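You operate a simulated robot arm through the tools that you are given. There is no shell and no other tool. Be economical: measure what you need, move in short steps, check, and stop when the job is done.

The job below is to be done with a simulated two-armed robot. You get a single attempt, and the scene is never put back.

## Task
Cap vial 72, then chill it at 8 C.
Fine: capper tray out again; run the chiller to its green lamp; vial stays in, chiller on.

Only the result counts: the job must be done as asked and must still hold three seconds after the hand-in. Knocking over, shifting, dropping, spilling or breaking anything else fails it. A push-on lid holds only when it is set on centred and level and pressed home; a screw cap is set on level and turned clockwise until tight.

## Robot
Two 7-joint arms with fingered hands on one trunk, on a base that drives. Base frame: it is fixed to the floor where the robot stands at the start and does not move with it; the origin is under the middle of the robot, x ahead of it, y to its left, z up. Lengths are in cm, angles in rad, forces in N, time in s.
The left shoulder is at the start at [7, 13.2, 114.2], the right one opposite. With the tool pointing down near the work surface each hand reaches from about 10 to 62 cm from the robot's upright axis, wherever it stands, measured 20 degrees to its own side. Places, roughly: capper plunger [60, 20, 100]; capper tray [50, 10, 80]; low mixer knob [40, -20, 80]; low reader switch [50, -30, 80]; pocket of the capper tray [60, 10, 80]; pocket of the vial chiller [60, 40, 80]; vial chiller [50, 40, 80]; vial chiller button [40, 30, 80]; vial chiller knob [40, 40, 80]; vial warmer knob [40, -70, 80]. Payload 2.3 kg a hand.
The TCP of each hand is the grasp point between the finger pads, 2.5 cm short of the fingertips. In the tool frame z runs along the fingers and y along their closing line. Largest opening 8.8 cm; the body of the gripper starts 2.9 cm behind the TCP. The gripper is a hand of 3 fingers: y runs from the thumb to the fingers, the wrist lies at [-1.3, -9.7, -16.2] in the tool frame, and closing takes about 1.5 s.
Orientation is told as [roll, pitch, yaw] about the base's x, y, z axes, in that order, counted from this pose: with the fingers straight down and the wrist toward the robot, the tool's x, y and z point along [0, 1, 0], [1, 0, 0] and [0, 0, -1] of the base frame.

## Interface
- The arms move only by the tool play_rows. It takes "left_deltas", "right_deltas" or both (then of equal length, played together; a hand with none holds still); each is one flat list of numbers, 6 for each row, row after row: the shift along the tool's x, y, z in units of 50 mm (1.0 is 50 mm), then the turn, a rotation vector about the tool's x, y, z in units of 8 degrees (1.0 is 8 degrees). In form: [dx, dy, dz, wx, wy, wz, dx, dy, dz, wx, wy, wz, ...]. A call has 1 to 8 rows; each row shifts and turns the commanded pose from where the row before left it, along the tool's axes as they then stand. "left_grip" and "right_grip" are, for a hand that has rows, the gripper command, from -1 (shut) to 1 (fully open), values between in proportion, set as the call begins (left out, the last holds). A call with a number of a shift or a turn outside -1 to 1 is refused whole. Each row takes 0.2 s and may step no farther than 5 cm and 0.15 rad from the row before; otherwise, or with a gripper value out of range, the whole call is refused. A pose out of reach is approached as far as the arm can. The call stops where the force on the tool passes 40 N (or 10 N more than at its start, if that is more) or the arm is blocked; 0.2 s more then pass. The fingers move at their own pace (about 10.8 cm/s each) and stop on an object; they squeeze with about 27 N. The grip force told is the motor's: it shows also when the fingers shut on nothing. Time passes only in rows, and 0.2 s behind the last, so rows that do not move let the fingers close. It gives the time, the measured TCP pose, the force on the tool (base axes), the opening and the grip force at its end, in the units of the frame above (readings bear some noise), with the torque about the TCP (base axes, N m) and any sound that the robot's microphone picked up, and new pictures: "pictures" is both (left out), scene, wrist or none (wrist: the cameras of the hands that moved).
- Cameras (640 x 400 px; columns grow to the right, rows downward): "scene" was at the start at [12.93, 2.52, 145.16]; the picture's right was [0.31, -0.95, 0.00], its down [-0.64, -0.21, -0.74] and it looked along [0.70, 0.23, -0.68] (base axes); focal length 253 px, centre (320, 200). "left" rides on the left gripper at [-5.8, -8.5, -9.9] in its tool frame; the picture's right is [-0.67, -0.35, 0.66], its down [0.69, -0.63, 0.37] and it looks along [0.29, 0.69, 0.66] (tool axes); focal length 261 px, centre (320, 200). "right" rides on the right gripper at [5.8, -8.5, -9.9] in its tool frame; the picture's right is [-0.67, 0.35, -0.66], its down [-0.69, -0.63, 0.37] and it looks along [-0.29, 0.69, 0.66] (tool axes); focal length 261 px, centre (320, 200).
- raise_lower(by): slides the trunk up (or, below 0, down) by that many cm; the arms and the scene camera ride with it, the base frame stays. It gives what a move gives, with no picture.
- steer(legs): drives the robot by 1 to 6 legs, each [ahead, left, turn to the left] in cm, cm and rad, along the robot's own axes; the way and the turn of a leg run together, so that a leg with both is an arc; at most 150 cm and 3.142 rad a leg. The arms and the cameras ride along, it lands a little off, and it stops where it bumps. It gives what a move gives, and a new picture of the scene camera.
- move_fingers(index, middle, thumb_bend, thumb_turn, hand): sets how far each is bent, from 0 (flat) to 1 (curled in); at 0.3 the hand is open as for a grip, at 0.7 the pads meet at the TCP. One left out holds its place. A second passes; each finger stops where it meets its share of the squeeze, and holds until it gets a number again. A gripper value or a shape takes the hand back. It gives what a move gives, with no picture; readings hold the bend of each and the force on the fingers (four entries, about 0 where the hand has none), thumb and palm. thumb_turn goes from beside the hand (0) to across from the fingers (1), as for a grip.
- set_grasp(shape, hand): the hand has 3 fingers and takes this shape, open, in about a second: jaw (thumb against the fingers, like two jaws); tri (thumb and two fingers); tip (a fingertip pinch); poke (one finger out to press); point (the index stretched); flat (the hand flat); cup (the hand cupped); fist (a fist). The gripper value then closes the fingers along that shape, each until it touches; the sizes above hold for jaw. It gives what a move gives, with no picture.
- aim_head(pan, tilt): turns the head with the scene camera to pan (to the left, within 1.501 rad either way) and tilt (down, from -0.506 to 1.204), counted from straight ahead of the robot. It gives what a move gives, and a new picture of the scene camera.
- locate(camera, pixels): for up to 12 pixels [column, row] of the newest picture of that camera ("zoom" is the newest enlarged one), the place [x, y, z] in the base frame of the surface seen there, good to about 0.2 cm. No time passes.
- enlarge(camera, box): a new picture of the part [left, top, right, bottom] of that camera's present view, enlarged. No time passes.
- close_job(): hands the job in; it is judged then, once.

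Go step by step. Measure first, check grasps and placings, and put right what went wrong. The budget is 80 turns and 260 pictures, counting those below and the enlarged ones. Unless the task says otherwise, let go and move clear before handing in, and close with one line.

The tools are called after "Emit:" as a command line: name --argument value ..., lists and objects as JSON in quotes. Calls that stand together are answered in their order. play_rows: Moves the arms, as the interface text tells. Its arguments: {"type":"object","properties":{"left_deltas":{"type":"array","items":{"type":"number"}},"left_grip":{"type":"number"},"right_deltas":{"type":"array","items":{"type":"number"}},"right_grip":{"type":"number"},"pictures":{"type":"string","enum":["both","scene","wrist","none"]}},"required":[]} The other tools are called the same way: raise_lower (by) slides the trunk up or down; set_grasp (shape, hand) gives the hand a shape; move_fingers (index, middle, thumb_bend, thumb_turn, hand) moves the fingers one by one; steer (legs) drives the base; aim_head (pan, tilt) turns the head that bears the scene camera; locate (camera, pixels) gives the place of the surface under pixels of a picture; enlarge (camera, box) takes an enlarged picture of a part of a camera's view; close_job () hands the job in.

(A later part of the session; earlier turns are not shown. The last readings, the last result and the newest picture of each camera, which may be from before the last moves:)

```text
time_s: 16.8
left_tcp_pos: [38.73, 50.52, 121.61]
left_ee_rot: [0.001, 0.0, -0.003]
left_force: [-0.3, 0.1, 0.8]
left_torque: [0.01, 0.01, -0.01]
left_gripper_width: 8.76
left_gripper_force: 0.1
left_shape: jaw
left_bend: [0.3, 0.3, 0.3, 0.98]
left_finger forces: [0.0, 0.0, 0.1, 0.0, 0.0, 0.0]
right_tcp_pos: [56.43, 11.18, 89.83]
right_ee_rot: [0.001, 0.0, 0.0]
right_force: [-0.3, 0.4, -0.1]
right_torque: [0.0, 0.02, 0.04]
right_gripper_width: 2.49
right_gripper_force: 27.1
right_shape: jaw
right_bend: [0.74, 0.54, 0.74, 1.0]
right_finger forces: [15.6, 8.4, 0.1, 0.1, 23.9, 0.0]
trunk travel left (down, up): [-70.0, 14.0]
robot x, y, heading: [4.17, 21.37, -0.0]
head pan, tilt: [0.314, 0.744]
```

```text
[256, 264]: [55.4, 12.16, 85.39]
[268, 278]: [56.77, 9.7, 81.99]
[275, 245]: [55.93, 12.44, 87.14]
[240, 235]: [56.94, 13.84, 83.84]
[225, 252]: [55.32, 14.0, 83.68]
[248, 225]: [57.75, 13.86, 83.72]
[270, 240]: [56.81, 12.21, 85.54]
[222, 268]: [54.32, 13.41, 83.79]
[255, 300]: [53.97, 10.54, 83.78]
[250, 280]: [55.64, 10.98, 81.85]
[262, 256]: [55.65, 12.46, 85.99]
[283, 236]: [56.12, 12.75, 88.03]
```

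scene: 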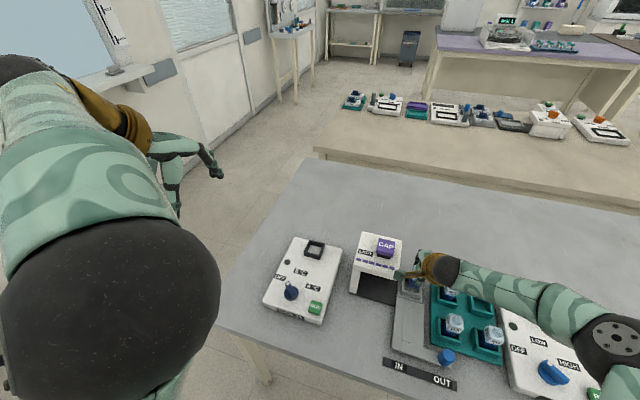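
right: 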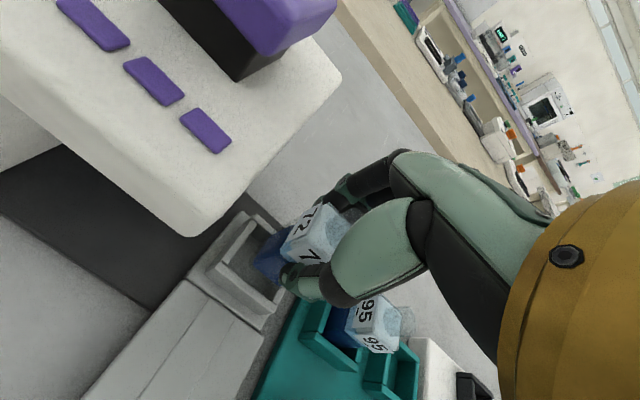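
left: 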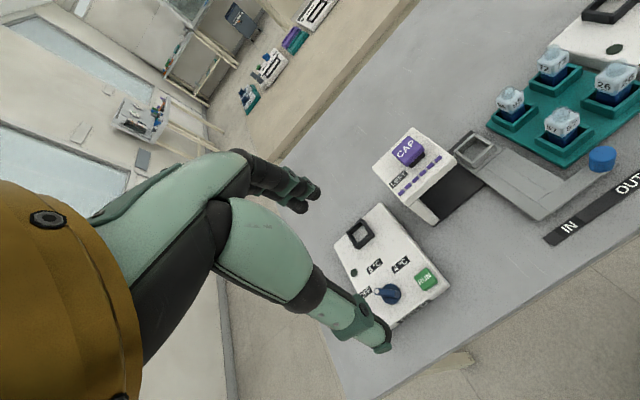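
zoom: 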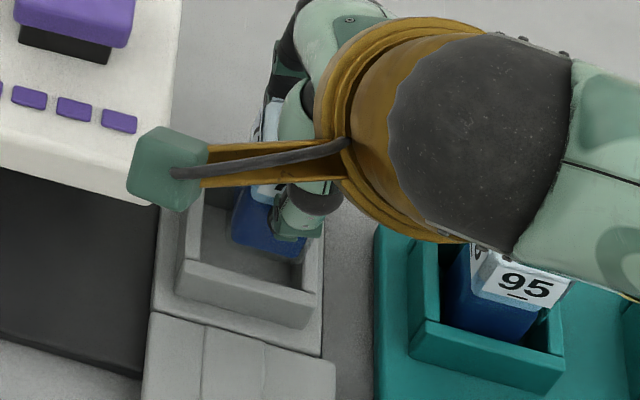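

The vial spans about 10.0–12.5 in y inside a pocket of about 9.6–13.0, and x is centred. I'll descend gently to contact.

Emit:
play_rows --right_deltas '[0.015, 0, 0.16, 0, 0, 0, 0, 0, 0.16, 0, 0, 0, 0, 0, 0.1, 0, 0, 0, 0, 0, 0.06, 0, 0, 0, 0, 0, 0, 0, 0, 0]'

Emit:
enlarge --camera "right" --box '[190, 170, 390, 295]'

```text
time_s: 18.0
left_tcp_pos: [38.93, 50.54, 121.61]
left_ee_rot: [-0.002, 0.0, -0.002]
left_force: [-0.3, -0.5, 0.0]
left_torque: [-0.01, 0.03, 0.0]
left_gripper_width: 8.74
left_gripper_force: 0.0
left_shape: jaw
left_bend: [0.3, 0.3, 0.3, 0.98]
left_finger forces: [0.0, 0.0, 0.0, 0.0, 0.0, 0.0]
right_tcp_pos: [56.51, 11.27, 87.42]
right_ee_rot: [-0.001, 0.0, -0.003]
right_force: [-0.2, 0.3, -0.3]
right_torque: [-0.01, -0.02, 0.03]
right_gripper_width: 2.47
right_gripper_force: 27.4
right_shape: jaw
right_bend: [0.74, 0.54, 0.74, 1.0]
right_finger forces: [15.7, 8.4, 0.0, 0.0, 24.1, 0.0]
trunk travel left (down, up): [-70.0, 14.0]
robot x, y, heading: [4.26, 21.58, -0.003]
head pan, tilt: [0.314, 0.744]
```

scene: 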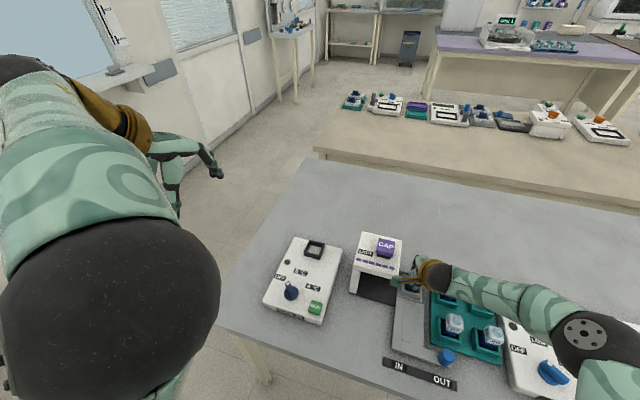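
right: 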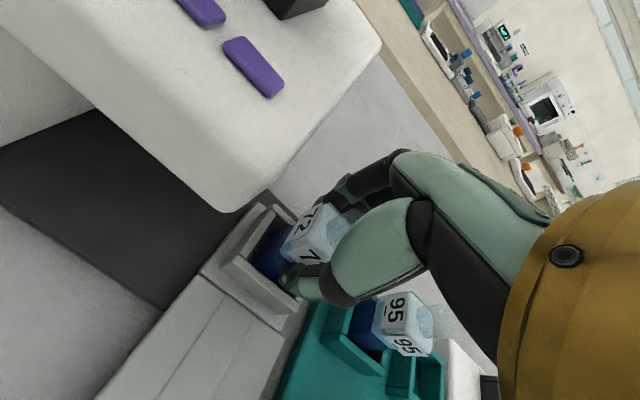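

```text
3.20 times, centred on (290, 232) of right
```

zoom: 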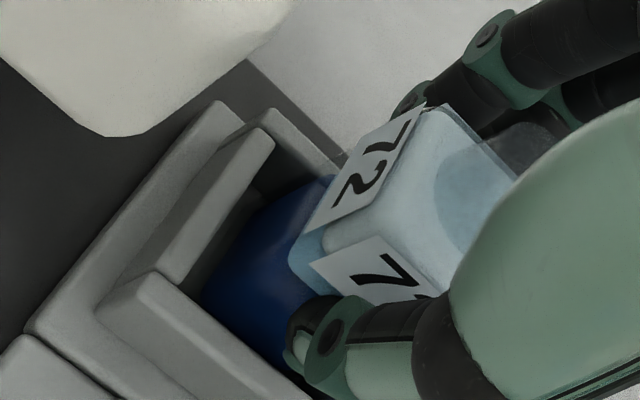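

The vial is inside the pocket walls with no contact yet. I'll lower in small steps until force shows.

Emit:
play_rows --right_deltas '[0, 0, 0.04, 0, 0, 0, 0, 0, 0, 0, 0, 0]' --pictures "none"

Emit:
play_rows --right_deltas '[0, 0, 0.03, 0, 0, 0, 0, 0, 0, 0, 0, 0]' --pictures "none"

```text
time_s: 18.6
left_tcp_pos: [38.81, 50.6, 121.62]
left_ee_rot: [0.0, -0.002, -0.002]
left_force: [-0.6, 0.0, -0.6]
left_torque: [0.02, -0.01, 0.02]
left_gripper_width: 8.73
left_gripper_force: 0.0
left_shape: jaw
left_bend: [0.3, 0.3, 0.3, 0.98]
left_finger forces: [0.0, 0.0, 0.1, 0.0, 0.0, 0.1]
right_tcp_pos: [56.53, 11.2, 87.4]
right_ee_rot: [0.0, -0.002, -0.004]
right_force: [0.0, 0.4, 2.9]
right_torque: [0.02, -0.03, -0.02]
right_gripper_width: 2.49
right_gripper_force: 26.9
right_shape: jaw
right_bend: [0.74, 0.54, 0.75, 1.0]
right_finger forces: [16.3, 8.8, 0.1, 0.1, 24.1, 0.0]
trunk travel left (down, up): [-70.0, 14.0]
robot x, y, heading: [3.81, 21.36, 0.0]
head pan, tilt: [0.314, 0.744]
```

```text
time_s: 19.2
left_tcp_pos: [38.7, 50.63, 121.75]
left_ee_rot: [-0.001, -0.002, -0.004]
left_force: [-0.1, 0.4, 0.0]
left_torque: [-0.03, -0.02, 0.01]
left_gripper_width: 8.78
left_gripper_force: 0.1
left_shape: jaw
left_bend: [0.3, 0.3, 0.3, 0.98]
left_finger forces: [0.0, 0.0, 0.0, 0.0, 0.0, 0.0]
right_tcp_pos: [56.46, 11.27, 87.26]
right_ee_rot: [0.002, -0.001, -0.004]
right_force: [2.5, -1.2, 9.8]
right_torque: [0.0, -0.08, 0.0]
right_gripper_width: 2.51
right_gripper_force: 26.7
right_shape: jaw
right_bend: [0.74, 0.54, 0.75, 1.0]
right_finger forces: [17.3, 9.9, 0.0, 0.0, 25.1, 0.1]
trunk travel left (down, up): [-70.0, 14.0]
robot x, y, heading: [4.01, 21.76, -0.004]
head pan, tilt: [0.314, 0.744]
```

The force rises at z≈87.3, as predicted, so the vial is on the pocket floor. I'll open and then rise.

Emit:
play_rows --right_deltas '[0, 0, -0.03, 0, 0, 0, 0, 0, 0, 0, 0, 0, 0, 0, 0, 0, 0, 0, 0, 0, 0, 0, 0, 0, 0, 0, 0, 0, 0, 0]' --right_grip 0.36 --pictures "none"

Emit:
play_rows --right_deltas '[0, 0, -0.2, 0, 0, 0, 0, 0, -0.5, 0, 0, 0, 0, 0, -0.8, 0, 0, 0, 0, 0, -0.8, 0, 0, 0, 0, 0, -0.8, 0, 0, 0, 0, 0, 0, 0, 0, 0]'

Emit:
enlarge --camera "scene" --box '[340, 230, 470, 390]'

```text
time_s: 20.4
left_tcp_pos: [38.95, 50.53, 121.55]
left_ee_rot: [0.0, -0.001, -0.004]
left_force: [-0.8, 0.6, -0.6]
left_torque: [-0.01, 0.01, 0.01]
left_gripper_width: 8.74
left_gripper_force: 0.1
left_shape: jaw
left_bend: [0.3, 0.3, 0.3, 0.98]
left_finger forces: [0.0, 0.0, 0.1, 0.0, 0.1, 0.0]
right_tcp_pos: [56.62, 11.21, 87.07]
right_ee_rot: [0.0, 0.002, -0.004]
right_force: [-0.8, 0.7, 0.5]
right_torque: [0.02, 0.01, -0.02]
right_gripper_width: 5.96
right_gripper_force: 0.2
right_shape: jaw
right_bend: [0.28, 0.38, 0.6, 1.0]
right_finger forces: [0.0, 0.0, 0.0, 0.0, 0.0, 0.1]
trunk travel left (down, up): [-70.0, 14.0]
robot x, y, heading: [4.15, 21.71, -0.005]
head pan, tilt: [0.314, 0.744]
```

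```text
time_s: 21.8
left_tcp_pos: [38.82, 50.59, 121.58]
left_ee_rot: [0.0, 0.001, -0.004]
left_force: [0.6, -0.1, -0.2]
left_torque: [0.03, -0.01, 0.01]
left_gripper_width: 8.77
left_gripper_force: 0.0
left_shape: jaw
left_bend: [0.3, 0.3, 0.3, 0.98]
left_finger forces: [0.0, 0.1, 0.0, 0.0, 0.0, 0.0]
right_tcp_pos: [56.36, 11.0, 102.89]
right_ee_rot: [-0.003, 0.002, -0.003]
right_force: [0.5, -0.5, 0.1]
right_torque: [-0.01, 0.02, 0.0]
right_gripper_width: 5.96
right_gripper_force: 0.1
right_shape: jaw
right_bend: [0.28, 0.38, 0.6, 1.0]
right_finger forces: [0.0, 0.0, 0.0, 0.1, 0.0, 0.1]
trunk travel left (down, up): [-70.0, 14.0]
robot x, y, heading: [4.03, 21.53, -0.007]
head pan, tilt: [0.314, 0.744]
```

scene: 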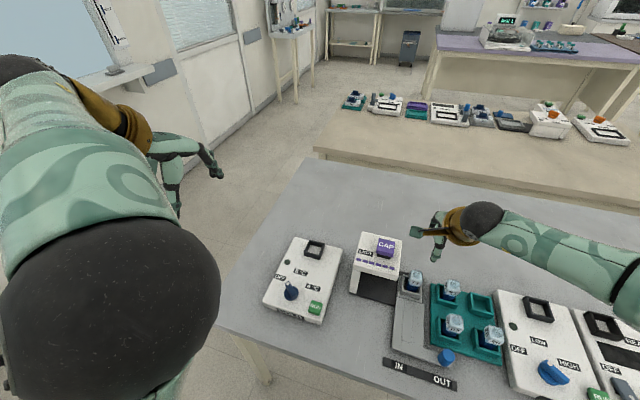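
right: 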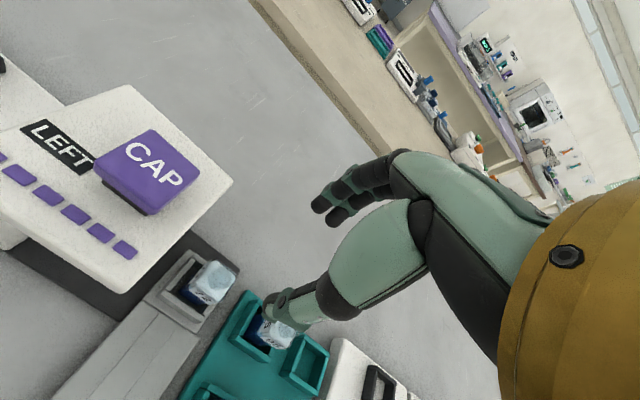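

```text
2.50 times, centred on (405, 310) of scene
```

zoom: 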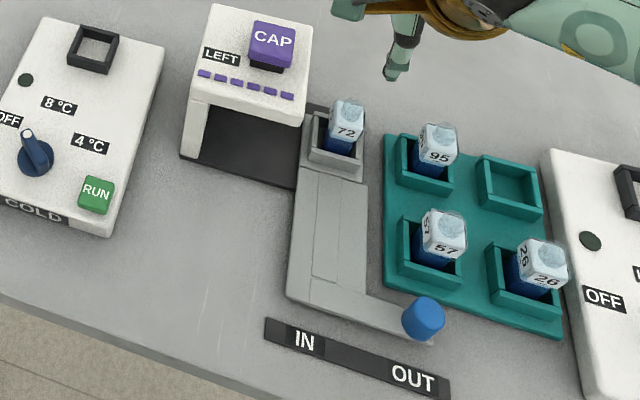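

Vial 72 stands in the tray pocket. Now the peg: I'll measure its top and size.

Emit:
locate --camera "zoom" --pixels '[[425, 308], [408, 308], [442, 312], [426, 299], [425, 318], [420, 335], [432, 345], [400, 325], [390, 305], [345, 120], [405, 275], [405, 290]]'

Emit:
enlarge --camera "scene" --box '[420, 335, 470, 375]'

```text
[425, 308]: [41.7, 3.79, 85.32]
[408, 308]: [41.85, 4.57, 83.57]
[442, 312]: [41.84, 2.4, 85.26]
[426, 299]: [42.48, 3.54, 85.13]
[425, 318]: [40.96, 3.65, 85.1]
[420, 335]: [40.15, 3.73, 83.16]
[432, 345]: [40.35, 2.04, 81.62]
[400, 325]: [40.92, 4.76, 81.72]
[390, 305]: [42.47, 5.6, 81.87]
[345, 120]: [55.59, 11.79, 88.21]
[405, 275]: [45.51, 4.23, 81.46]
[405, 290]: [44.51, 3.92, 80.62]
```

```text
10.00 times, centred on (445, 355) of scene
```

zoom: 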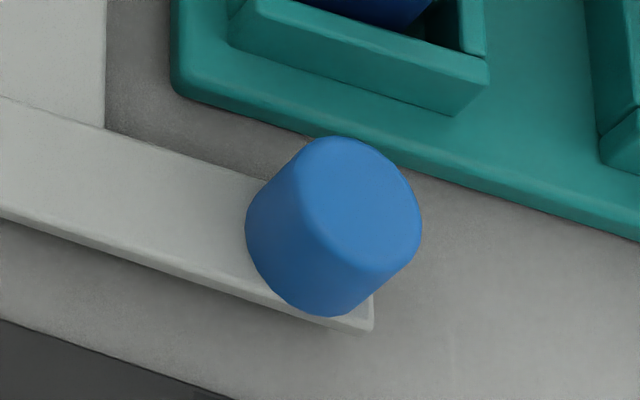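

The peg is 2.4 cm wide at about (41.6,3.5), top 85.2. I'll move above it with a 4.5 cm opening.

Emit:
play_rows --right_deltas '[-0.3, -0.59, 0.316, 0, 0, 0, -0.3, -0.59, 0.316, 0, 0, 0, -0.3, -0.59, 0.316, 0, 0, 0, -0.3, -0.59, 0.316, 0, 0, 0, -0.3, -0.59, 0.316, 0, 0, 0, 0, 0, 0, 0, 0, 0, 0, 0, 0, 0, 0, 0]' --right_grip 0.02

```text
time_s: 23.4
left_tcp_pos: [38.9, 50.66, 121.57]
left_ee_rot: [0.0, 0.001, -0.004]
left_force: [0.1, 0.4, 0.4]
left_torque: [-0.02, 0.0, 0.01]
left_gripper_width: 8.77
left_gripper_force: 0.0
left_shape: jaw
left_bend: [0.3, 0.3, 0.3, 0.98]
left_finger forces: [0.1, 0.1, 0.0, 0.0, 0.0, 0.0]
right_tcp_pos: [41.8, 3.68, 94.78]
right_ee_rot: [0.001, 0.001, -0.003]
right_force: [-0.1, -0.5, -0.1]
right_torque: [-0.01, -0.02, -0.03]
right_gripper_width: 4.55
right_gripper_force: 0.2
right_shape: jaw
right_bend: [0.74, 0.44, 0.69, 1.0]
right_finger forces: [0.0, 0.1, 0.0, 0.1, 0.0, 0.0]
trunk travel left (down, up): [-70.0, 14.0]
robot x, y, heading: [4.3, 21.41, -0.0]
head pan, tilt: [0.314, 0.744]
```

scene: 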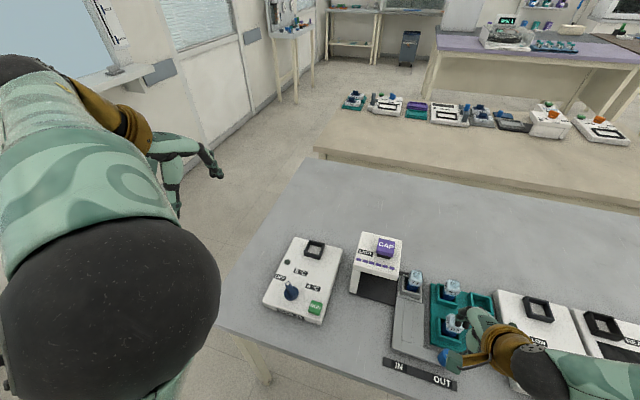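
right: 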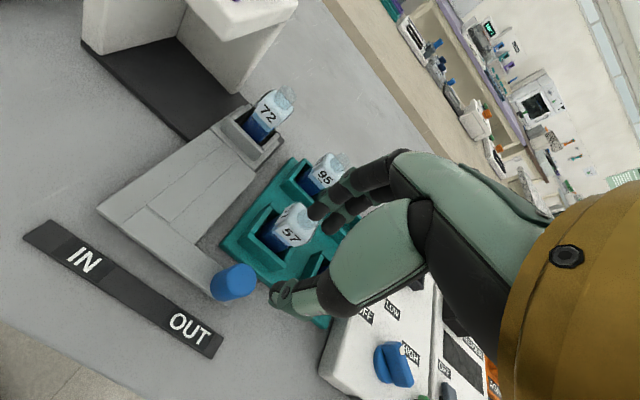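

Before descending I need to check that the finger knuckles will clear vial 57 (x≥46.8). I'll measure the knuckles in the wrist view.

Emit:
locate --camera "right" --pixels '[[318, 210], [318, 195], [345, 190], [365, 168], [395, 155], [410, 155], [450, 165], [293, 212], [235, 280], [290, 290], [340, 225]]'

Emit:
enlarge --camera "scene" --box '[400, 280, 528, 400]'

```text
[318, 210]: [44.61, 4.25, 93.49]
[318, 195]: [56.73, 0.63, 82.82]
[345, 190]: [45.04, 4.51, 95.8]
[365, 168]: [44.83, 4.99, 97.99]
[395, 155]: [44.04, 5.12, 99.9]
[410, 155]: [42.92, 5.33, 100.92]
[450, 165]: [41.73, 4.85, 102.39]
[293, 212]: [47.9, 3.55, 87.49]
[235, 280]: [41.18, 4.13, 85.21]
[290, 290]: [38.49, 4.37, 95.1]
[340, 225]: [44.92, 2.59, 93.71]
```

```text
3.33 times, centred on (464, 340) of scene
```

zoom: 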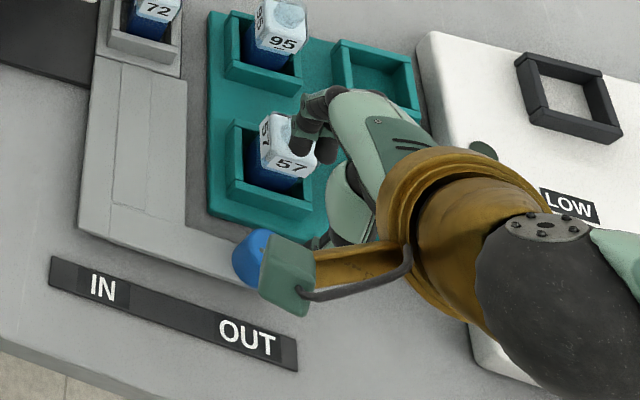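

The fingers' outer edge is at x≈45.2, leaving about 1.3 cm to vial 57. I'll descend slightly nearer the robot to TCP z≈85.8 and close on the peg.

Emit:
play_rows --right_deltas '[-0.02, -0.06, 0.45, 0, 0, 0, 0, 0, 0.45, 0, 0, 0, 0, 0, 0.45, 0, 0, 0, 0, 0, 0.44, 0, 0, 0, 0, 0, 0, 0, 0, 0]'

Emit:
enlarge --camera "scene" --box '[400, 280, 528, 400]'

```text
time_s: 24.6
left_tcp_pos: [38.85, 50.65, 121.62]
left_ee_rot: [0.0, -0.001, -0.003]
left_force: [0.7, 0.1, 1.3]
left_torque: [-0.02, 0.03, -0.05]
left_gripper_width: 8.77
left_gripper_force: 0.1
left_shape: jaw
left_bend: [0.3, 0.3, 0.3, 0.98]
left_finger forces: [0.0, 0.1, 0.0, 0.0, 0.0, 0.0]
right_tcp_pos: [41.51, 3.68, 85.55]
right_ee_rot: [-0.001, 0.0, -0.004]
right_force: [0.3, -0.2, 0.3]
right_torque: [-0.01, 0.0, 0.0]
right_gripper_width: 4.52
right_gripper_force: 0.0
right_shape: jaw
right_bend: [0.74, 0.44, 0.69, 1.0]
right_finger forces: [0.0, 0.2, 0.1, 0.0, 0.0, 0.0]
trunk travel left (down, up): [-70.0, 14.0]
robot x, y, heading: [4.22, 21.53, -0.001]
head pan, tilt: [0.314, 0.744]
```

scene: 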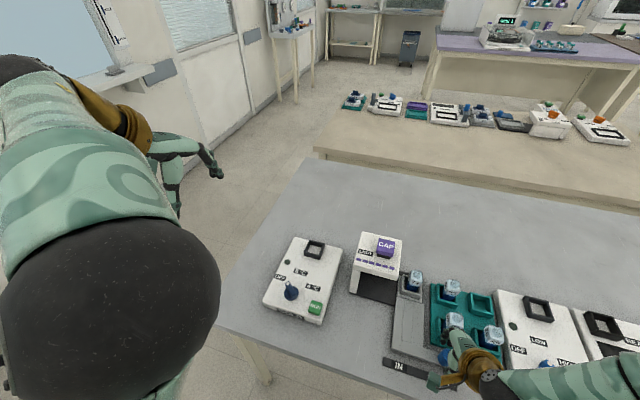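
right: 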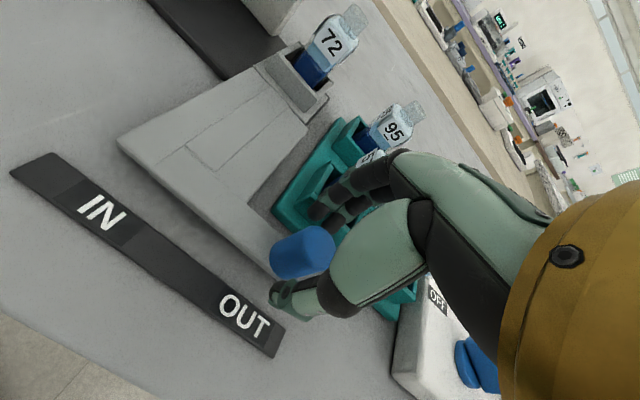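

```text
3.33 times, centred on (464, 340) of scene
```

zoom: 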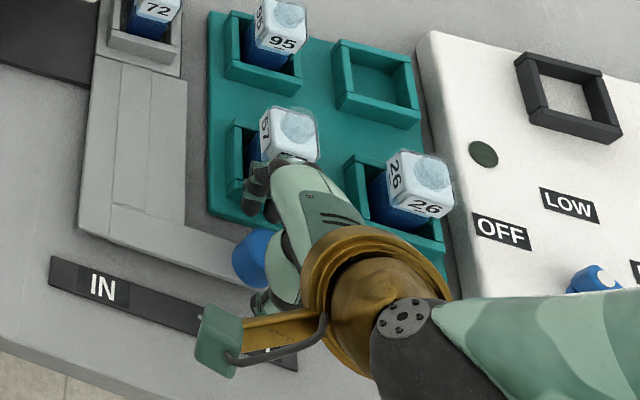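

No contact, and the peg (right view (300,250)) lies between thumb and fingers. Closing.

Emit:
play_rows --right_deltas '[0, 0, 0, 0, 0, 0, 0, 0, 0, 0, 0, 0, 0, 0, 0, 0, 0, 0, 0, 0, 0, 0, 0, 0, 0, 0, 0, 0, 0, 0, 0, 0, 0, 0, 0, 0]' --right_grip -1 --pictures "wrist"

```text
time_s: 26.0
left_tcp_pos: [38.79, 50.61, 121.65]
left_ee_rot: [0.001, -0.001, -0.003]
left_force: [-0.1, -0.5, -0.6]
left_torque: [0.0, 0.0, 0.01]
left_gripper_width: 8.79
left_gripper_force: 0.1
left_shape: jaw
left_bend: [0.3, 0.3, 0.3, 0.98]
left_finger forces: [0.0, 0.0, 0.1, 0.0, 0.1, 0.0]
right_tcp_pos: [41.56, 3.54, 85.8]
right_ee_rot: [0.0, 0.002, -0.004]
right_force: [-1.2, 0.6, -2.9]
right_torque: [0.0, 0.01, 0.01]
right_gripper_width: 1.8
right_gripper_force: 27.1
right_shape: jaw
right_bend: [0.73, 0.59, 0.74, 1.0]
right_finger forces: [14.7, 8.3, 0.0, 0.0, 24.6, 0.1]
trunk travel left (down, up): [-70.0, 14.0]
robot x, y, heading: [3.68, 21.61, -0.003]
head pan, tilt: [0.314, 0.744]
```

right: 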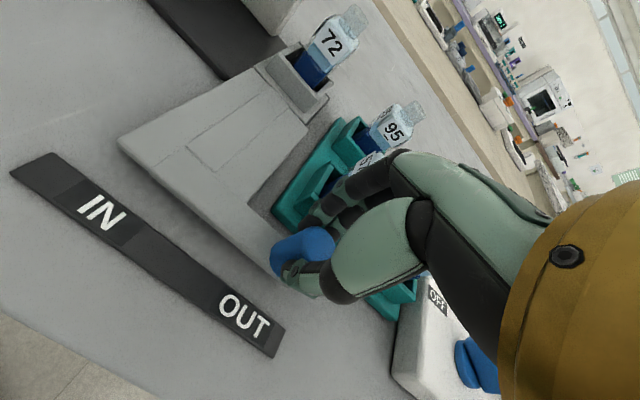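

The peg is gripped (width 1.8, 27 N). Sliding the tray IN gently, +y.

Emit:
play_rows --right_deltas '[0.08, 0, 0, 0, 0, 0, 0.15, 0, 0, 0, 0, 0, 0.15, 0, 0, 0, 0, 0, 0.15, 0, 0, 0, 0, 0, 0.15, 0, 0, 0, 0, 0, 0.15, 0, 0, 0, 0, 0, 0.15, 0, 0, 0, 0, 0, 0.15, 0, 0, 0, 0, 0]'

```text
time_s: 27.8
left_tcp_pos: [39.01, 50.66, 121.61]
left_ee_rot: [0.001, -0.001, -0.003]
left_force: [-0.1, -0.1, -0.6]
left_torque: [0.0, 0.03, 0.01]
left_gripper_width: 8.78
left_gripper_force: 0.1
left_shape: jaw
left_bend: [0.3, 0.3, 0.3, 0.98]
left_finger forces: [0.0, 0.1, 0.0, 0.0, 0.0, 0.0]
right_tcp_pos: [41.53, 9.26, 85.87]
right_ee_rot: [0.001, 0.004, -0.002]
right_force: [-4.1, 0.5, -14.6]
right_torque: [0.0, 0.03, -0.01]
right_gripper_width: 1.75
right_gripper_force: 27.0
right_shape: jaw
right_bend: [0.73, 0.59, 0.74, 1.0]
right_finger forces: [13.6, 8.1, 0.0, 0.0, 25.0, 0.0]
trunk travel left (down, up): [-70.0, 14.0]
robot x, y, heading: [3.83, 21.36, -0.003]
head pan, tilt: [0.314, 0.744]
```

scene: 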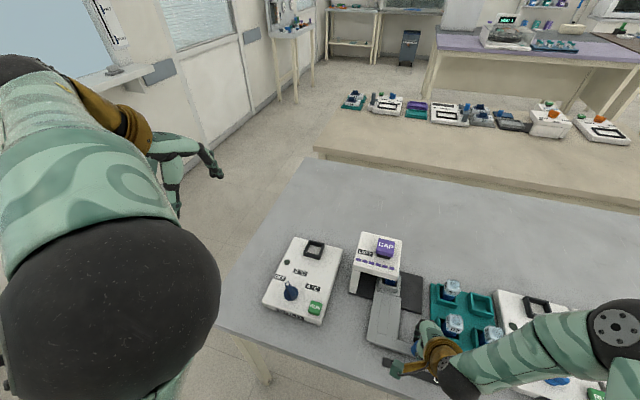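
right: 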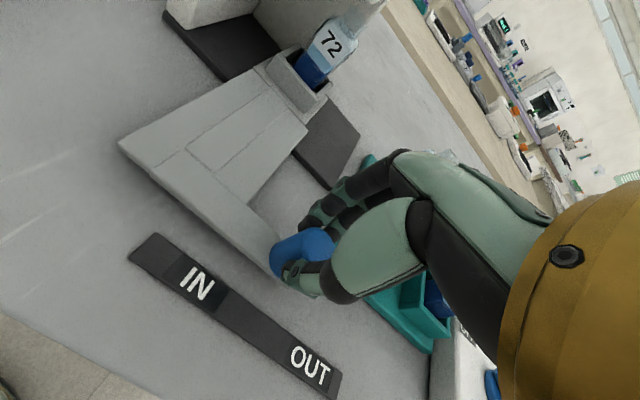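

The tray has slid 5.7 cm with vial 72 upright. Tool z-force −14.6 means I'm pulling up slightly, so I'll ease down 1 mm and continue to the stop.

Emit:
play_rows --right_deltas '[0.1, 0, 0.02, 0, 0, 0, 0.12, 0, 0.01, 0, 0, 0, 0.12, 0, 0, 0, 0, 0, 0.12, 0, 0, 0, 0, 0, 0.12, 0, 0, 0, 0, 0, 0.1, 0, 0, 0, 0, 0, 0, 0, 0, 0, 0, 0]'

```text
time_s: 29.4
left_tcp_pos: [39.01, 50.44, 121.65]
left_ee_rot: [0.001, 0.001, -0.003]
left_force: [0.5, 0.2, -0.1]
left_torque: [0.02, 0.01, -0.02]
left_gripper_width: 8.76
left_gripper_force: 0.1
left_shape: jaw
left_bend: [0.3, 0.3, 0.3, 0.98]
left_finger forces: [0.0, 0.0, 0.0, 0.0, 0.0, 0.1]
right_tcp_pos: [41.43, 12.66, 85.71]
right_ee_rot: [0.0, 0.002, -0.004]
right_force: [2.2, -2.6, -3.7]
right_torque: [-0.03, -0.06, -0.02]
right_gripper_width: 1.74
right_gripper_force: 27.1
right_shape: jaw
right_bend: [0.73, 0.59, 0.74, 1.0]
right_finger forces: [15.3, 11.0, 0.0, 0.1, 23.8, 0.0]
trunk travel left (down, up): [-70.0, 14.0]
robot x, y, heading: [3.58, 21.39, -0.003]
head pan, tilt: [0.314, 0.744]
```

scene: 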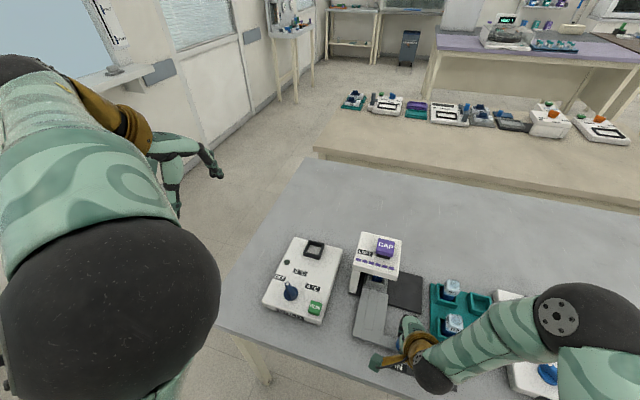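
right: 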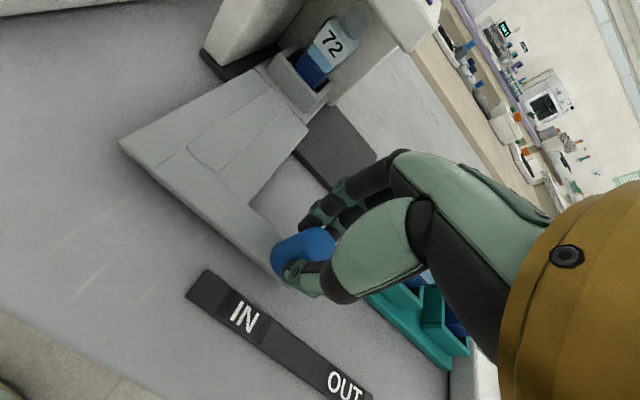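

At y=12.66 there's no hard stop yet. I'll continue in small rows until force builds.

Emit:
play_rows --right_deltas '[0.06, 0, 0, 0, 0, 0, 0.06, 0, 0, 0, 0, 0, 0, 0, 0, 0, 0, 0]' --pictures "wrist"

Emit:
play_rows --right_deltas '[0.05, 0, 0, 0, 0, 0, 0.05, 0, 0, 0, 0, 0, 0, 0, 0, 0, 0, 0]' --pictures "wrist"

```text
time_s: 30.2
left_tcp_pos: [38.94, 50.13, 121.71]
left_ee_rot: [0.006, 0.001, -0.004]
left_force: [0.3, -0.3, 0.1]
left_torque: [0.02, -0.04, 0.0]
left_gripper_width: 8.75
left_gripper_force: 0.0
left_shape: jaw
left_bend: [0.3, 0.3, 0.3, 0.98]
left_finger forces: [0.1, 0.0, 0.0, 0.1, 0.1, 0.0]
right_tcp_pos: [41.37, 12.86, 85.74]
right_ee_rot: [0.005, 0.001, -0.005]
right_force: [2.6, -13.0, -1.3]
right_torque: [-0.22, -0.11, -0.16]
right_gripper_width: 1.73
right_gripper_force: 26.9
right_shape: jaw
right_bend: [0.73, 0.58, 0.74, 1.0]
right_finger forces: [11.9, 15.3, 0.0, 0.1, 22.3, 0.0]
trunk travel left (down, up): [-70.0, 14.0]
robot x, y, heading: [4.23, 21.08, -0.003]
head pan, tilt: [0.314, 0.744]
```

right: 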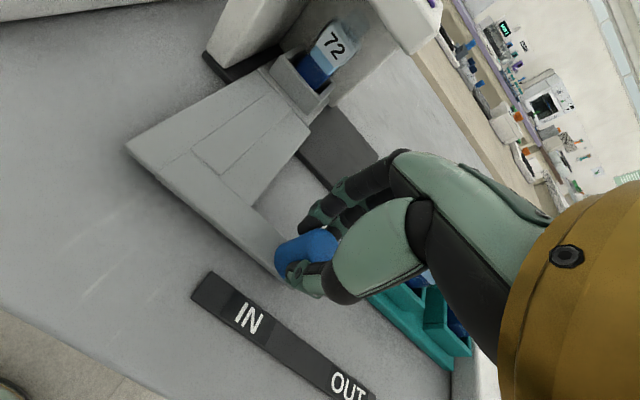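

```text
time_s: 31.0
left_tcp_pos: [38.73, 50.54, 121.73]
left_ee_rot: [0.003, -0.001, -0.003]
left_force: [-0.2, -0.1, -0.2]
left_torque: [0.01, -0.02, -0.06]
left_gripper_width: 8.75
left_gripper_force: 0.1
left_shape: jaw
left_bend: [0.3, 0.3, 0.3, 0.98]
left_finger forces: [0.0, 0.0, 0.1, 0.0, 0.0, 0.1]
right_tcp_pos: [41.35, 14.05, 85.81]
right_ee_rot: [0.003, -0.001, 0.001]
right_force: [2.9, 3.6, -1.6]
right_torque: [0.02, -0.05, 0.05]
right_gripper_width: 1.45
right_gripper_force: 27.2
right_shape: jaw
right_bend: [0.75, 0.58, 0.79, 1.0]
right_finger forces: [0.0, 6.5, 0.0, 0.0, 0.0, 0.0]
trunk travel left (down, up): [-70.0, 14.0]
robot x, y, heading: [4.12, 21.57, 0.001]
head pan, tilt: [0.314, 0.744]
```

right: 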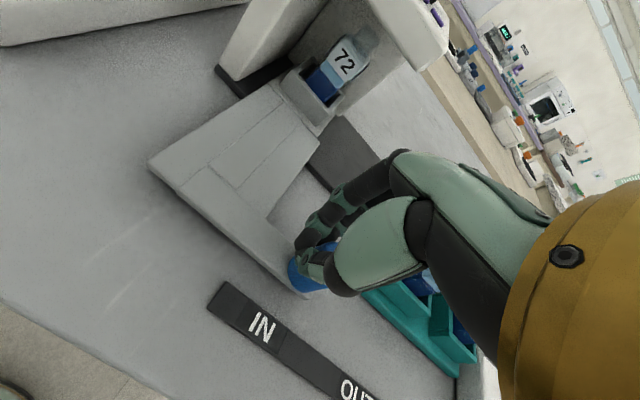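

The tray hit its stop at peg y≈12.9 and the fingers then slipped past the peg. I'll open, rise clear and check.

Emit:
play_rows --right_deltas '[0, 0, 0, 0, 0, 0, 0, 0, 0, 0, 0, 0, 0, 0, 0, 0, 0, 0]' --right_grip 0.02 --pictures "none"

Emit:
play_rows --right_deltas '[0, 0, -0.3, 0, 0, 0, 0, 0, -0.6, 0, 0, 0, 0, 0, -0.8, 0, 0, 0, 0, 0, -0.8, 0, 0, 0, -0.8, 0, 0, 0, 0, 0, -0.8, 0, 0, 0, 0, 0]' --pictures "scene"

Emit:
enlarge --camera "scene" --box '[330, 225, 460, 385]'

```text
time_s: 31.8
left_tcp_pos: [38.87, 50.67, 121.52]
left_ee_rot: [0.0, -0.001, -0.002]
left_force: [0.2, -0.4, 0.2]
left_torque: [0.0, -0.07, 0.0]
left_gripper_width: 8.77
left_gripper_force: 0.1
left_shape: jaw
left_bend: [0.3, 0.3, 0.3, 0.98]
left_finger forces: [0.0, 0.0, 0.0, 0.1, 0.0, 0.0]
right_tcp_pos: [41.26, 13.85, 85.76]
right_ee_rot: [-0.001, 0.003, -0.004]
right_force: [-0.5, -0.1, 0.9]
right_torque: [-0.01, -0.02, 0.02]
right_gripper_width: 4.43
right_gripper_force: 0.0
right_shape: jaw
right_bend: [0.74, 0.44, 0.69, 1.0]
right_finger forces: [0.0, 0.1, 0.0, 0.0, 0.0, 0.0]
trunk travel left (down, up): [-70.0, 14.0]
robot x, y, heading: [3.8, 21.41, -0.002]
head pan, tilt: [0.314, 0.744]
```

```text
time_s: 33.2
left_tcp_pos: [38.95, 50.27, 121.62]
left_ee_rot: [0.002, 0.0, -0.003]
left_force: [0.5, -0.3, 0.9]
left_torque: [0.03, 0.0, -0.01]
left_gripper_width: 8.77
left_gripper_force: 0.2
left_shape: jaw
left_bend: [0.3, 0.3, 0.3, 0.98]
left_finger forces: [0.1, 0.0, 0.0, 0.0, 0.0, 0.0]
right_tcp_pos: [41.59, 5.4, 98.33]
right_ee_rot: [0.001, 0.003, -0.001]
right_force: [0.0, -0.6, -1.0]
right_torque: [0.01, -0.02, 0.01]
right_gripper_width: 4.46
right_gripper_force: 0.0
right_shape: jaw
right_bend: [0.74, 0.44, 0.69, 1.0]
right_finger forces: [0.1, 0.1, 0.1, 0.0, 0.1, 0.1]
trunk travel left (down, up): [-70.0, 14.0]
robot x, y, heading: [3.99, 21.45, -0.002]
head pan, tilt: [0.314, 0.744]
```

scene: 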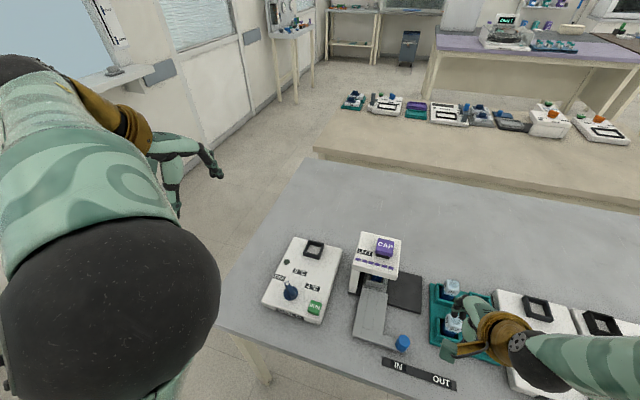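

```text
2.50 times, centred on (395, 305) of scene
```

zoom: 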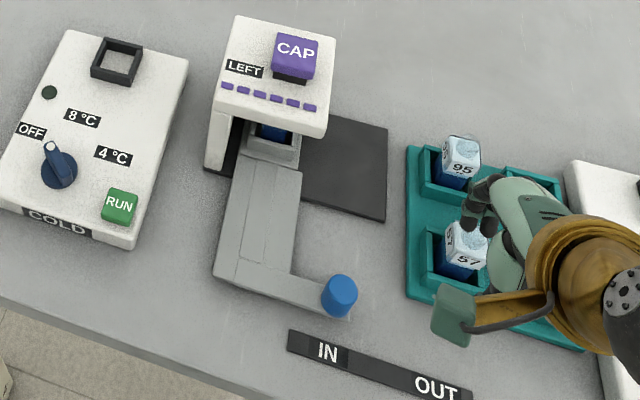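

The tray is in, with the vial under the bridge. I'll verify positions and that the capper hasn't shifted.

Emit:
locate --camera "zoom" --pixels '[[296, 48], [276, 52], [316, 55], [297, 36], [296, 62], [339, 282], [330, 135], [215, 115], [385, 220], [272, 135]]'

```text
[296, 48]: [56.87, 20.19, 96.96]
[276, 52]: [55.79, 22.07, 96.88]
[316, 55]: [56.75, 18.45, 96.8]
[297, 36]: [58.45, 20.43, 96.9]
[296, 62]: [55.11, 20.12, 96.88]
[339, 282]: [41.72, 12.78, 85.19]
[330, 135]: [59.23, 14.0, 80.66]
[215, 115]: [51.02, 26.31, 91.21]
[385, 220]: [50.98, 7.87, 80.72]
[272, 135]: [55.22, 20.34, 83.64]
```

The plunger is at (56.85,20.3), top 96.9, and unmoved. I'll close the right hand and go above it.

Emit:
play_rows --right_deltas '[0, 0, -0.8, 0, 0, 0, 0, 0, -0.8, 0, 0, 0, 0.596, 0.61, 0, 0, 0, 0, 0.596, 0.61, 0, 0, 0, 0, 0.596, 0.61, 0, 0, 0, 0, 0.596, 0.61, 0, 0, 0, 0, 0.596, 0.61, 0, 0, 0, 0, 0, 0, 0, 0, 0, 0]' --right_grip -1

Emit:
locate --camera "right" --pixels '[[285, 270], [280, 285], [300, 260], [290, 290], [310, 250]]'

```text
time_s: 35.0
left_tcp_pos: [38.74, 50.57, 121.7]
left_ee_rot: [-0.001, -0.003, -0.005]
left_force: [0.2, -0.1, -0.6]
left_torque: [-0.01, -0.02, 0.03]
left_gripper_width: 8.78
left_gripper_force: 0.2
left_shape: jaw
left_bend: [0.3, 0.3, 0.3, 0.98]
left_finger forces: [0.1, 0.0, 0.1, 0.0, 0.0, 0.1]
right_tcp_pos: [56.95, 20.46, 104.25]
right_ee_rot: [0.001, 0.001, -0.013]
right_force: [-0.7, 0.3, 0.6]
right_torque: [-0.01, 0.04, 0.04]
right_gripper_width: 0.0
right_gripper_force: 27.0
right_shape: jaw
right_bend: [0.7, 0.7, 0.36, 1.0]
right_finger forces: [0.0, 0.0, 0.0, 0.0, 0.0, 0.0]
right hand out of reach, approached as far as the arm can: row 2
trunk travel left (down, up): [-70.0, 14.0]
robot x, y, heading: [3.86, 21.36, -0.003]
head pan, tilt: [0.314, 0.744]
```

scene: 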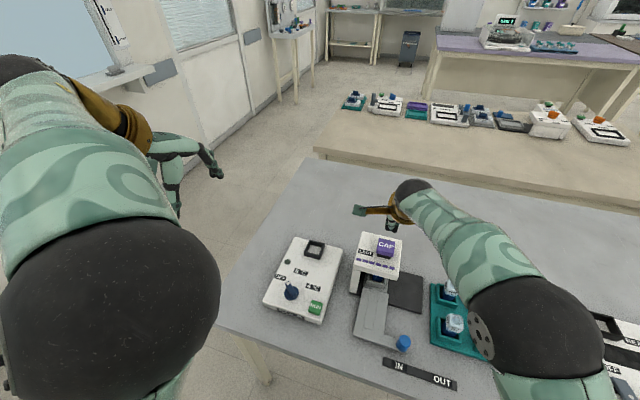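
right: 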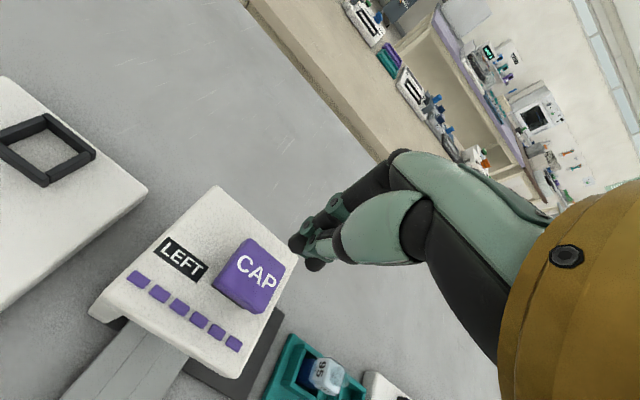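

```text
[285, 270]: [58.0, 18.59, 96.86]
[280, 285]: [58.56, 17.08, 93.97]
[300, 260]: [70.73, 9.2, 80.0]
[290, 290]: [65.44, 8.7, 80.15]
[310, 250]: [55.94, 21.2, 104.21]
```

The hand is centred above CAP with its tips at about 101.7. I'll descend 4.4 cm, then press in small rows.

Emit:
play_rows --right_deltas '[0, 0, 0.4, 0, 0, 0, 0, 0, 0.4, 0, 0, 0, 0, 0, 0.1, 0, 0, 0, 0, 0, 0, 0, 0, 0]' --pictures "wrist"

Emit:
play_rows --right_deltas '[0, 0, 0.06, 0, 0, 0, 0, 0, 0.06, 0, 0, 0, 0, 0, 0.06, 0, 0, 0, 0, 0, 0.06, 0, 0, 0, 0, 0, 0, 0, 0, 0]' --pictures "wrist"

```text
time_s: 36.0
left_tcp_pos: [38.88, 50.52, 121.59]
left_ee_rot: [-0.002, 0.0, -0.002]
left_force: [-0.4, -0.1, -0.3]
left_torque: [0.0, -0.01, 0.02]
left_gripper_width: 8.73
left_gripper_force: 0.0
left_shape: jaw
left_bend: [0.3, 0.3, 0.3, 0.98]
left_finger forces: [0.0, 0.1, 0.0, 0.1, 0.0, 0.1]
right_tcp_pos: [56.92, 20.7, 99.9]
right_ee_rot: [0.001, 0.001, -0.003]
right_force: [-0.9, 0.6, 0.4]
right_torque: [0.05, -0.02, 0.01]
right_gripper_width: 0.02
right_gripper_force: 27.0
right_shape: jaw
right_bend: [0.7, 0.7, 0.36, 1.0]
right_finger forces: [0.0, 0.0, 0.0, 0.1, 0.0, 0.0]
trunk travel left (down, up): [-70.0, 14.0]
robot x, y, heading: [4.2, 21.54, -0.006]
head pan, tilt: [0.314, 0.744]
```

right: 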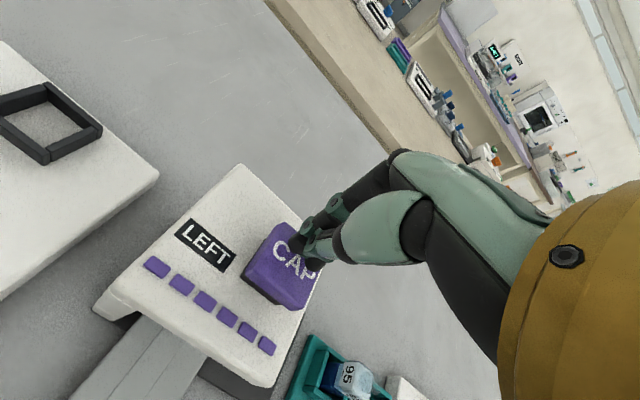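

```text
time_s: 37.2
left_tcp_pos: [38.74, 50.59, 121.6]
left_ee_rot: [-0.001, -0.001, -0.002]
left_force: [-0.2, -0.1, 0.8]
left_torque: [-0.01, 0.03, -0.02]
left_gripper_width: 8.76
left_gripper_force: 0.1
left_shape: jaw
left_bend: [0.3, 0.3, 0.3, 0.98]
left_finger forces: [0.0, 0.1, 0.0, 0.0, 0.1, 0.1]
right_tcp_pos: [56.76, 20.72, 98.69]
right_ee_rot: [0.0, 0.0, -0.004]
right_force: [2.3, 0.0, 5.9]
right_torque: [-0.08, -0.03, -0.02]
right_gripper_width: 0.01
right_gripper_force: 27.5
right_shape: jaw
right_bend: [0.7, 0.7, 0.36, 1.0]
right_finger forces: [0.0, 18.4, 0.1, 0.0, 0.0, 0.0]
trunk travel left (down, up): [-70.0, 14.0]
robot x, y, heading: [4.05, 21.46, 0.0]
head pan, tilt: [0.314, 0.744]
```

right: 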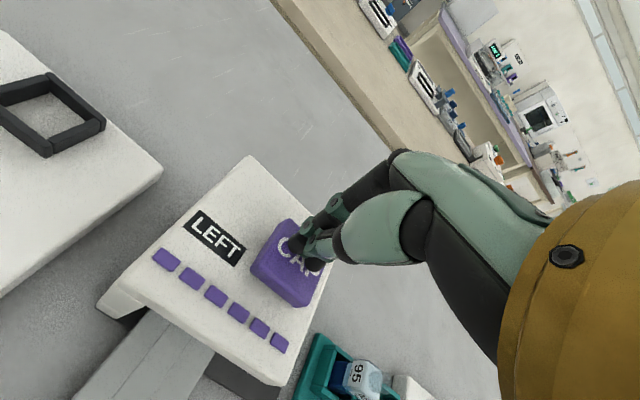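

Contact at TCP z≈99, force 5.9 N. Pressing further.

Emit:
play_rows --right_deltas '[0, 0, 0.06, 0, 0, 0, 0, 0, 0.06, 0, 0, 0, 0, 0, 0.06, 0, 0, 0, 0, 0, 0.06, 0, 0, 0, 0, 0, 0.06, 0, 0, 0, 0, 0, 0.06, 0, 0, 0, 0, 0, 0, 0, 0, 0]' --pictures "wrist"

```text
time_s: 38.5
left_tcp_pos: [38.26, 50.46, 121.77]
left_ee_rot: [0.001, -0.006, -0.005]
left_force: [-1.4, 0.1, -0.4]
left_torque: [-0.03, 0.0, 0.01]
left_gripper_width: 8.76
left_gripper_force: 0.0
left_shape: jaw
left_bend: [0.3, 0.3, 0.3, 0.98]
left_finger forces: [0.0, 0.1, 0.1, 0.0, 0.0, 0.1]
right_tcp_pos: [56.8, 20.79, 97.81]
right_ee_rot: [0.004, -0.022, -0.003]
right_force: [-2.2, -1.2, 18.2]
right_torque: [-0.04, 0.05, 0.04]
right_gripper_width: 0.0
right_gripper_force: 27.1
right_shape: jaw
right_bend: [0.7, 0.7, 0.36, 1.0]
right_finger forces: [0.0, 19.2, 0.0, 0.1, 0.0, 0.1]
trunk travel left (down, up): [-70.0, 14.0]
robot x, y, heading: [4.27, 21.56, -0.003]
head pan, tilt: [0.314, 0.744]
heard: click
stopped in row 6 (right hand): the force on the tool passed its limit (the readings are from after the stop); the commanded pose is now the measured one
```

right: 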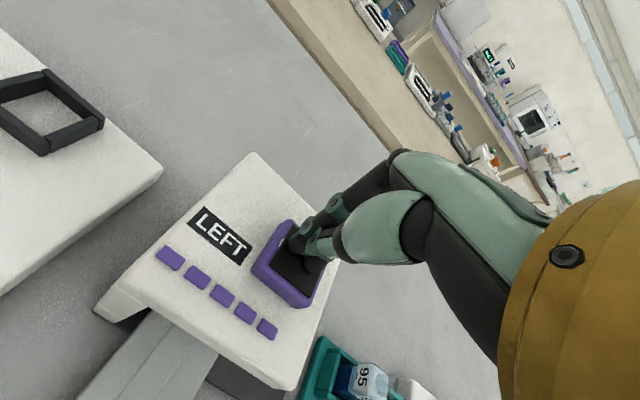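

I heard a click and the counter dropped from 6 to 5 bars, so the cap is on. Rising clear.

Emit:
play_rows --right_deltas '[0, 0, -0.3, 0, 0, 0, 0, 0, -0.6, 0, 0, 0, 0, 0, -0.5, 0, 0, 0, 0, 0, 0, 0, 0, 0]'

Emit:
enlarge --camera "scene" --box '[330, 225, 460, 385]'

```text
time_s: 39.5
left_tcp_pos: [38.9, 50.68, 121.59]
left_ee_rot: [0.0, 0.002, -0.003]
left_force: [0.6, 0.0, 0.4]
left_torque: [0.0, 0.0, 0.01]
left_gripper_width: 8.78
left_gripper_force: 0.2
left_shape: jaw
left_bend: [0.3, 0.3, 0.3, 0.98]
left_finger forces: [0.1, 0.0, 0.1, 0.1, 0.0, 0.0]
right_tcp_pos: [56.8, 21.09, 104.37]
right_ee_rot: [0.003, -0.009, -0.002]
right_force: [0.1, -0.7, -0.1]
right_torque: [0.0, 0.01, 0.03]
right_gripper_width: 0.0
right_gripper_force: 27.2
right_shape: jaw
right_bend: [0.7, 0.7, 0.36, 1.0]
right_finger forces: [0.1, 0.0, 0.0, 0.0, 0.0, 0.0]
trunk travel left (down, up): [-70.0, 14.0]
robot x, y, heading: [4.2, 21.3, -0.008]
head pan, tilt: [0.314, 0.744]
```

scene: 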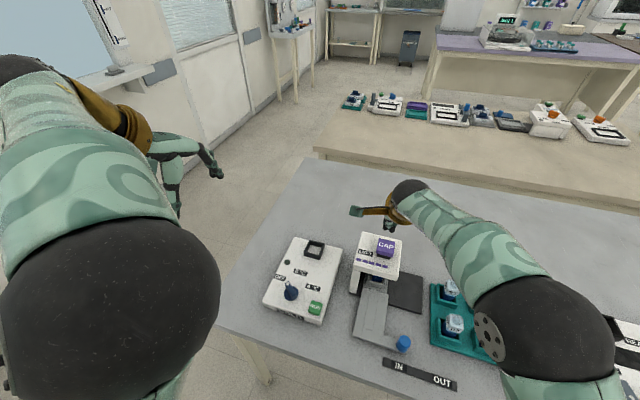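
right: 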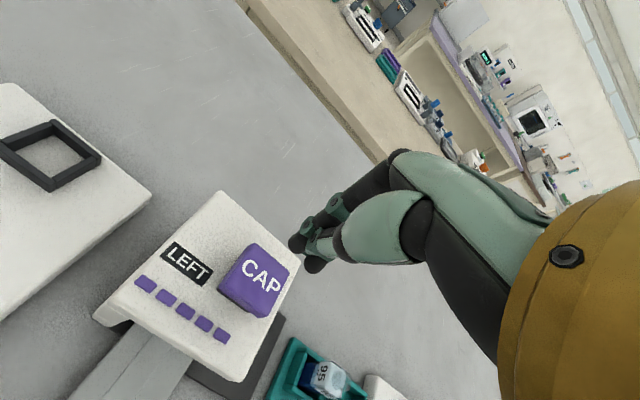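

```text
2.50 times, centred on (395, 305) of scene
```

zoom: 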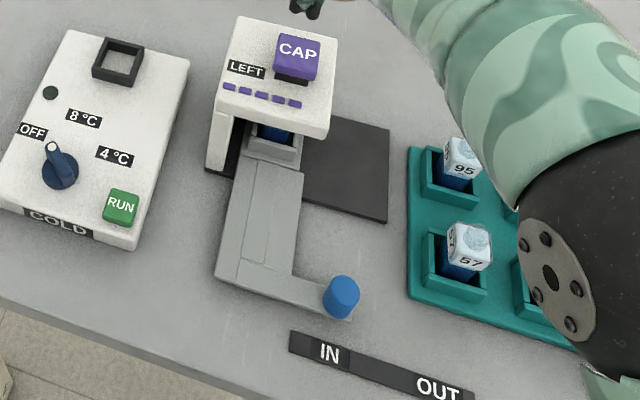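

The cap press is done. Moving to above the peg at (41.6,12.8).

Emit:
play_rows --right_deltas '[-0.41, -0.765, 0, 0.06, 0, 0, -0.41, -0.765, 0, 0, 0, 0, -0.41, -0.765, 0, 0, 0, 0, -0.41, -0.765, 0, 0, 0, 0, 0, 0, 0.62, 0, 0, 0, 0, 0, 0.62, 0, 0, 0, 0, 0, 0.62, 0, 0, 0, 0, 0, 0, 0, 0, 0]' --right_grip 0.02

```text
time_s: 41.3
left_tcp_pos: [38.88, 50.61, 121.52]
left_ee_rot: [0.001, -0.002, -0.002]
left_force: [0.0, -0.7, 0.2]
left_torque: [0.0, 0.0, 0.0]
left_gripper_width: 8.76
left_gripper_force: 0.0
left_shape: jaw
left_bend: [0.3, 0.3, 0.3, 0.98]
left_finger forces: [0.0, 0.0, 0.0, 0.1, 0.0, 0.1]
right_tcp_pos: [42.58, 12.92, 95.7]
right_ee_rot: [0.033, -0.012, -0.023]
right_force: [-1.3, 0.8, 0.0]
right_torque: [0.02, 0.02, 0.0]
right_gripper_width: 4.49
right_gripper_force: 0.0
right_shape: jaw
right_bend: [0.74, 0.44, 0.69, 1.0]
right_finger forces: [0.1, 0.0, 0.0, 0.0, 0.0, 0.0]
right hand out of reach, approached as far as the arm can: row 4
trunk travel left (down, up): [-70.0, 14.0]
robot x, y, heading: [3.87, 20.92, -0.002]
head pan, tilt: [0.314, 0.744]
```

scene: 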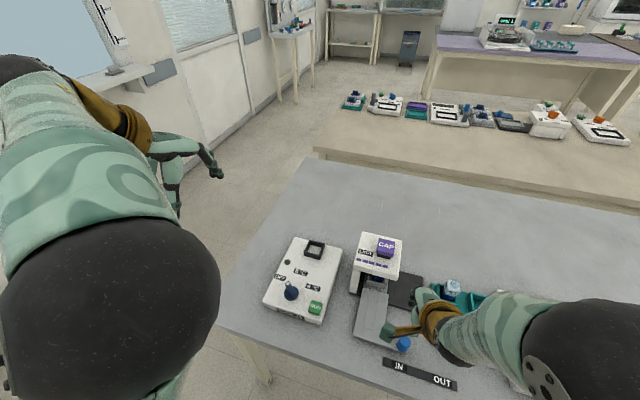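
right: 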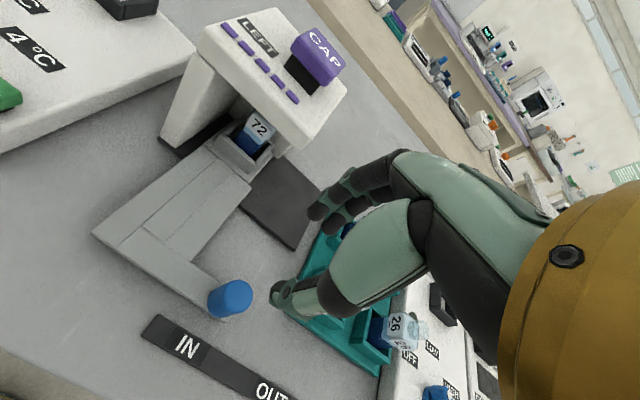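

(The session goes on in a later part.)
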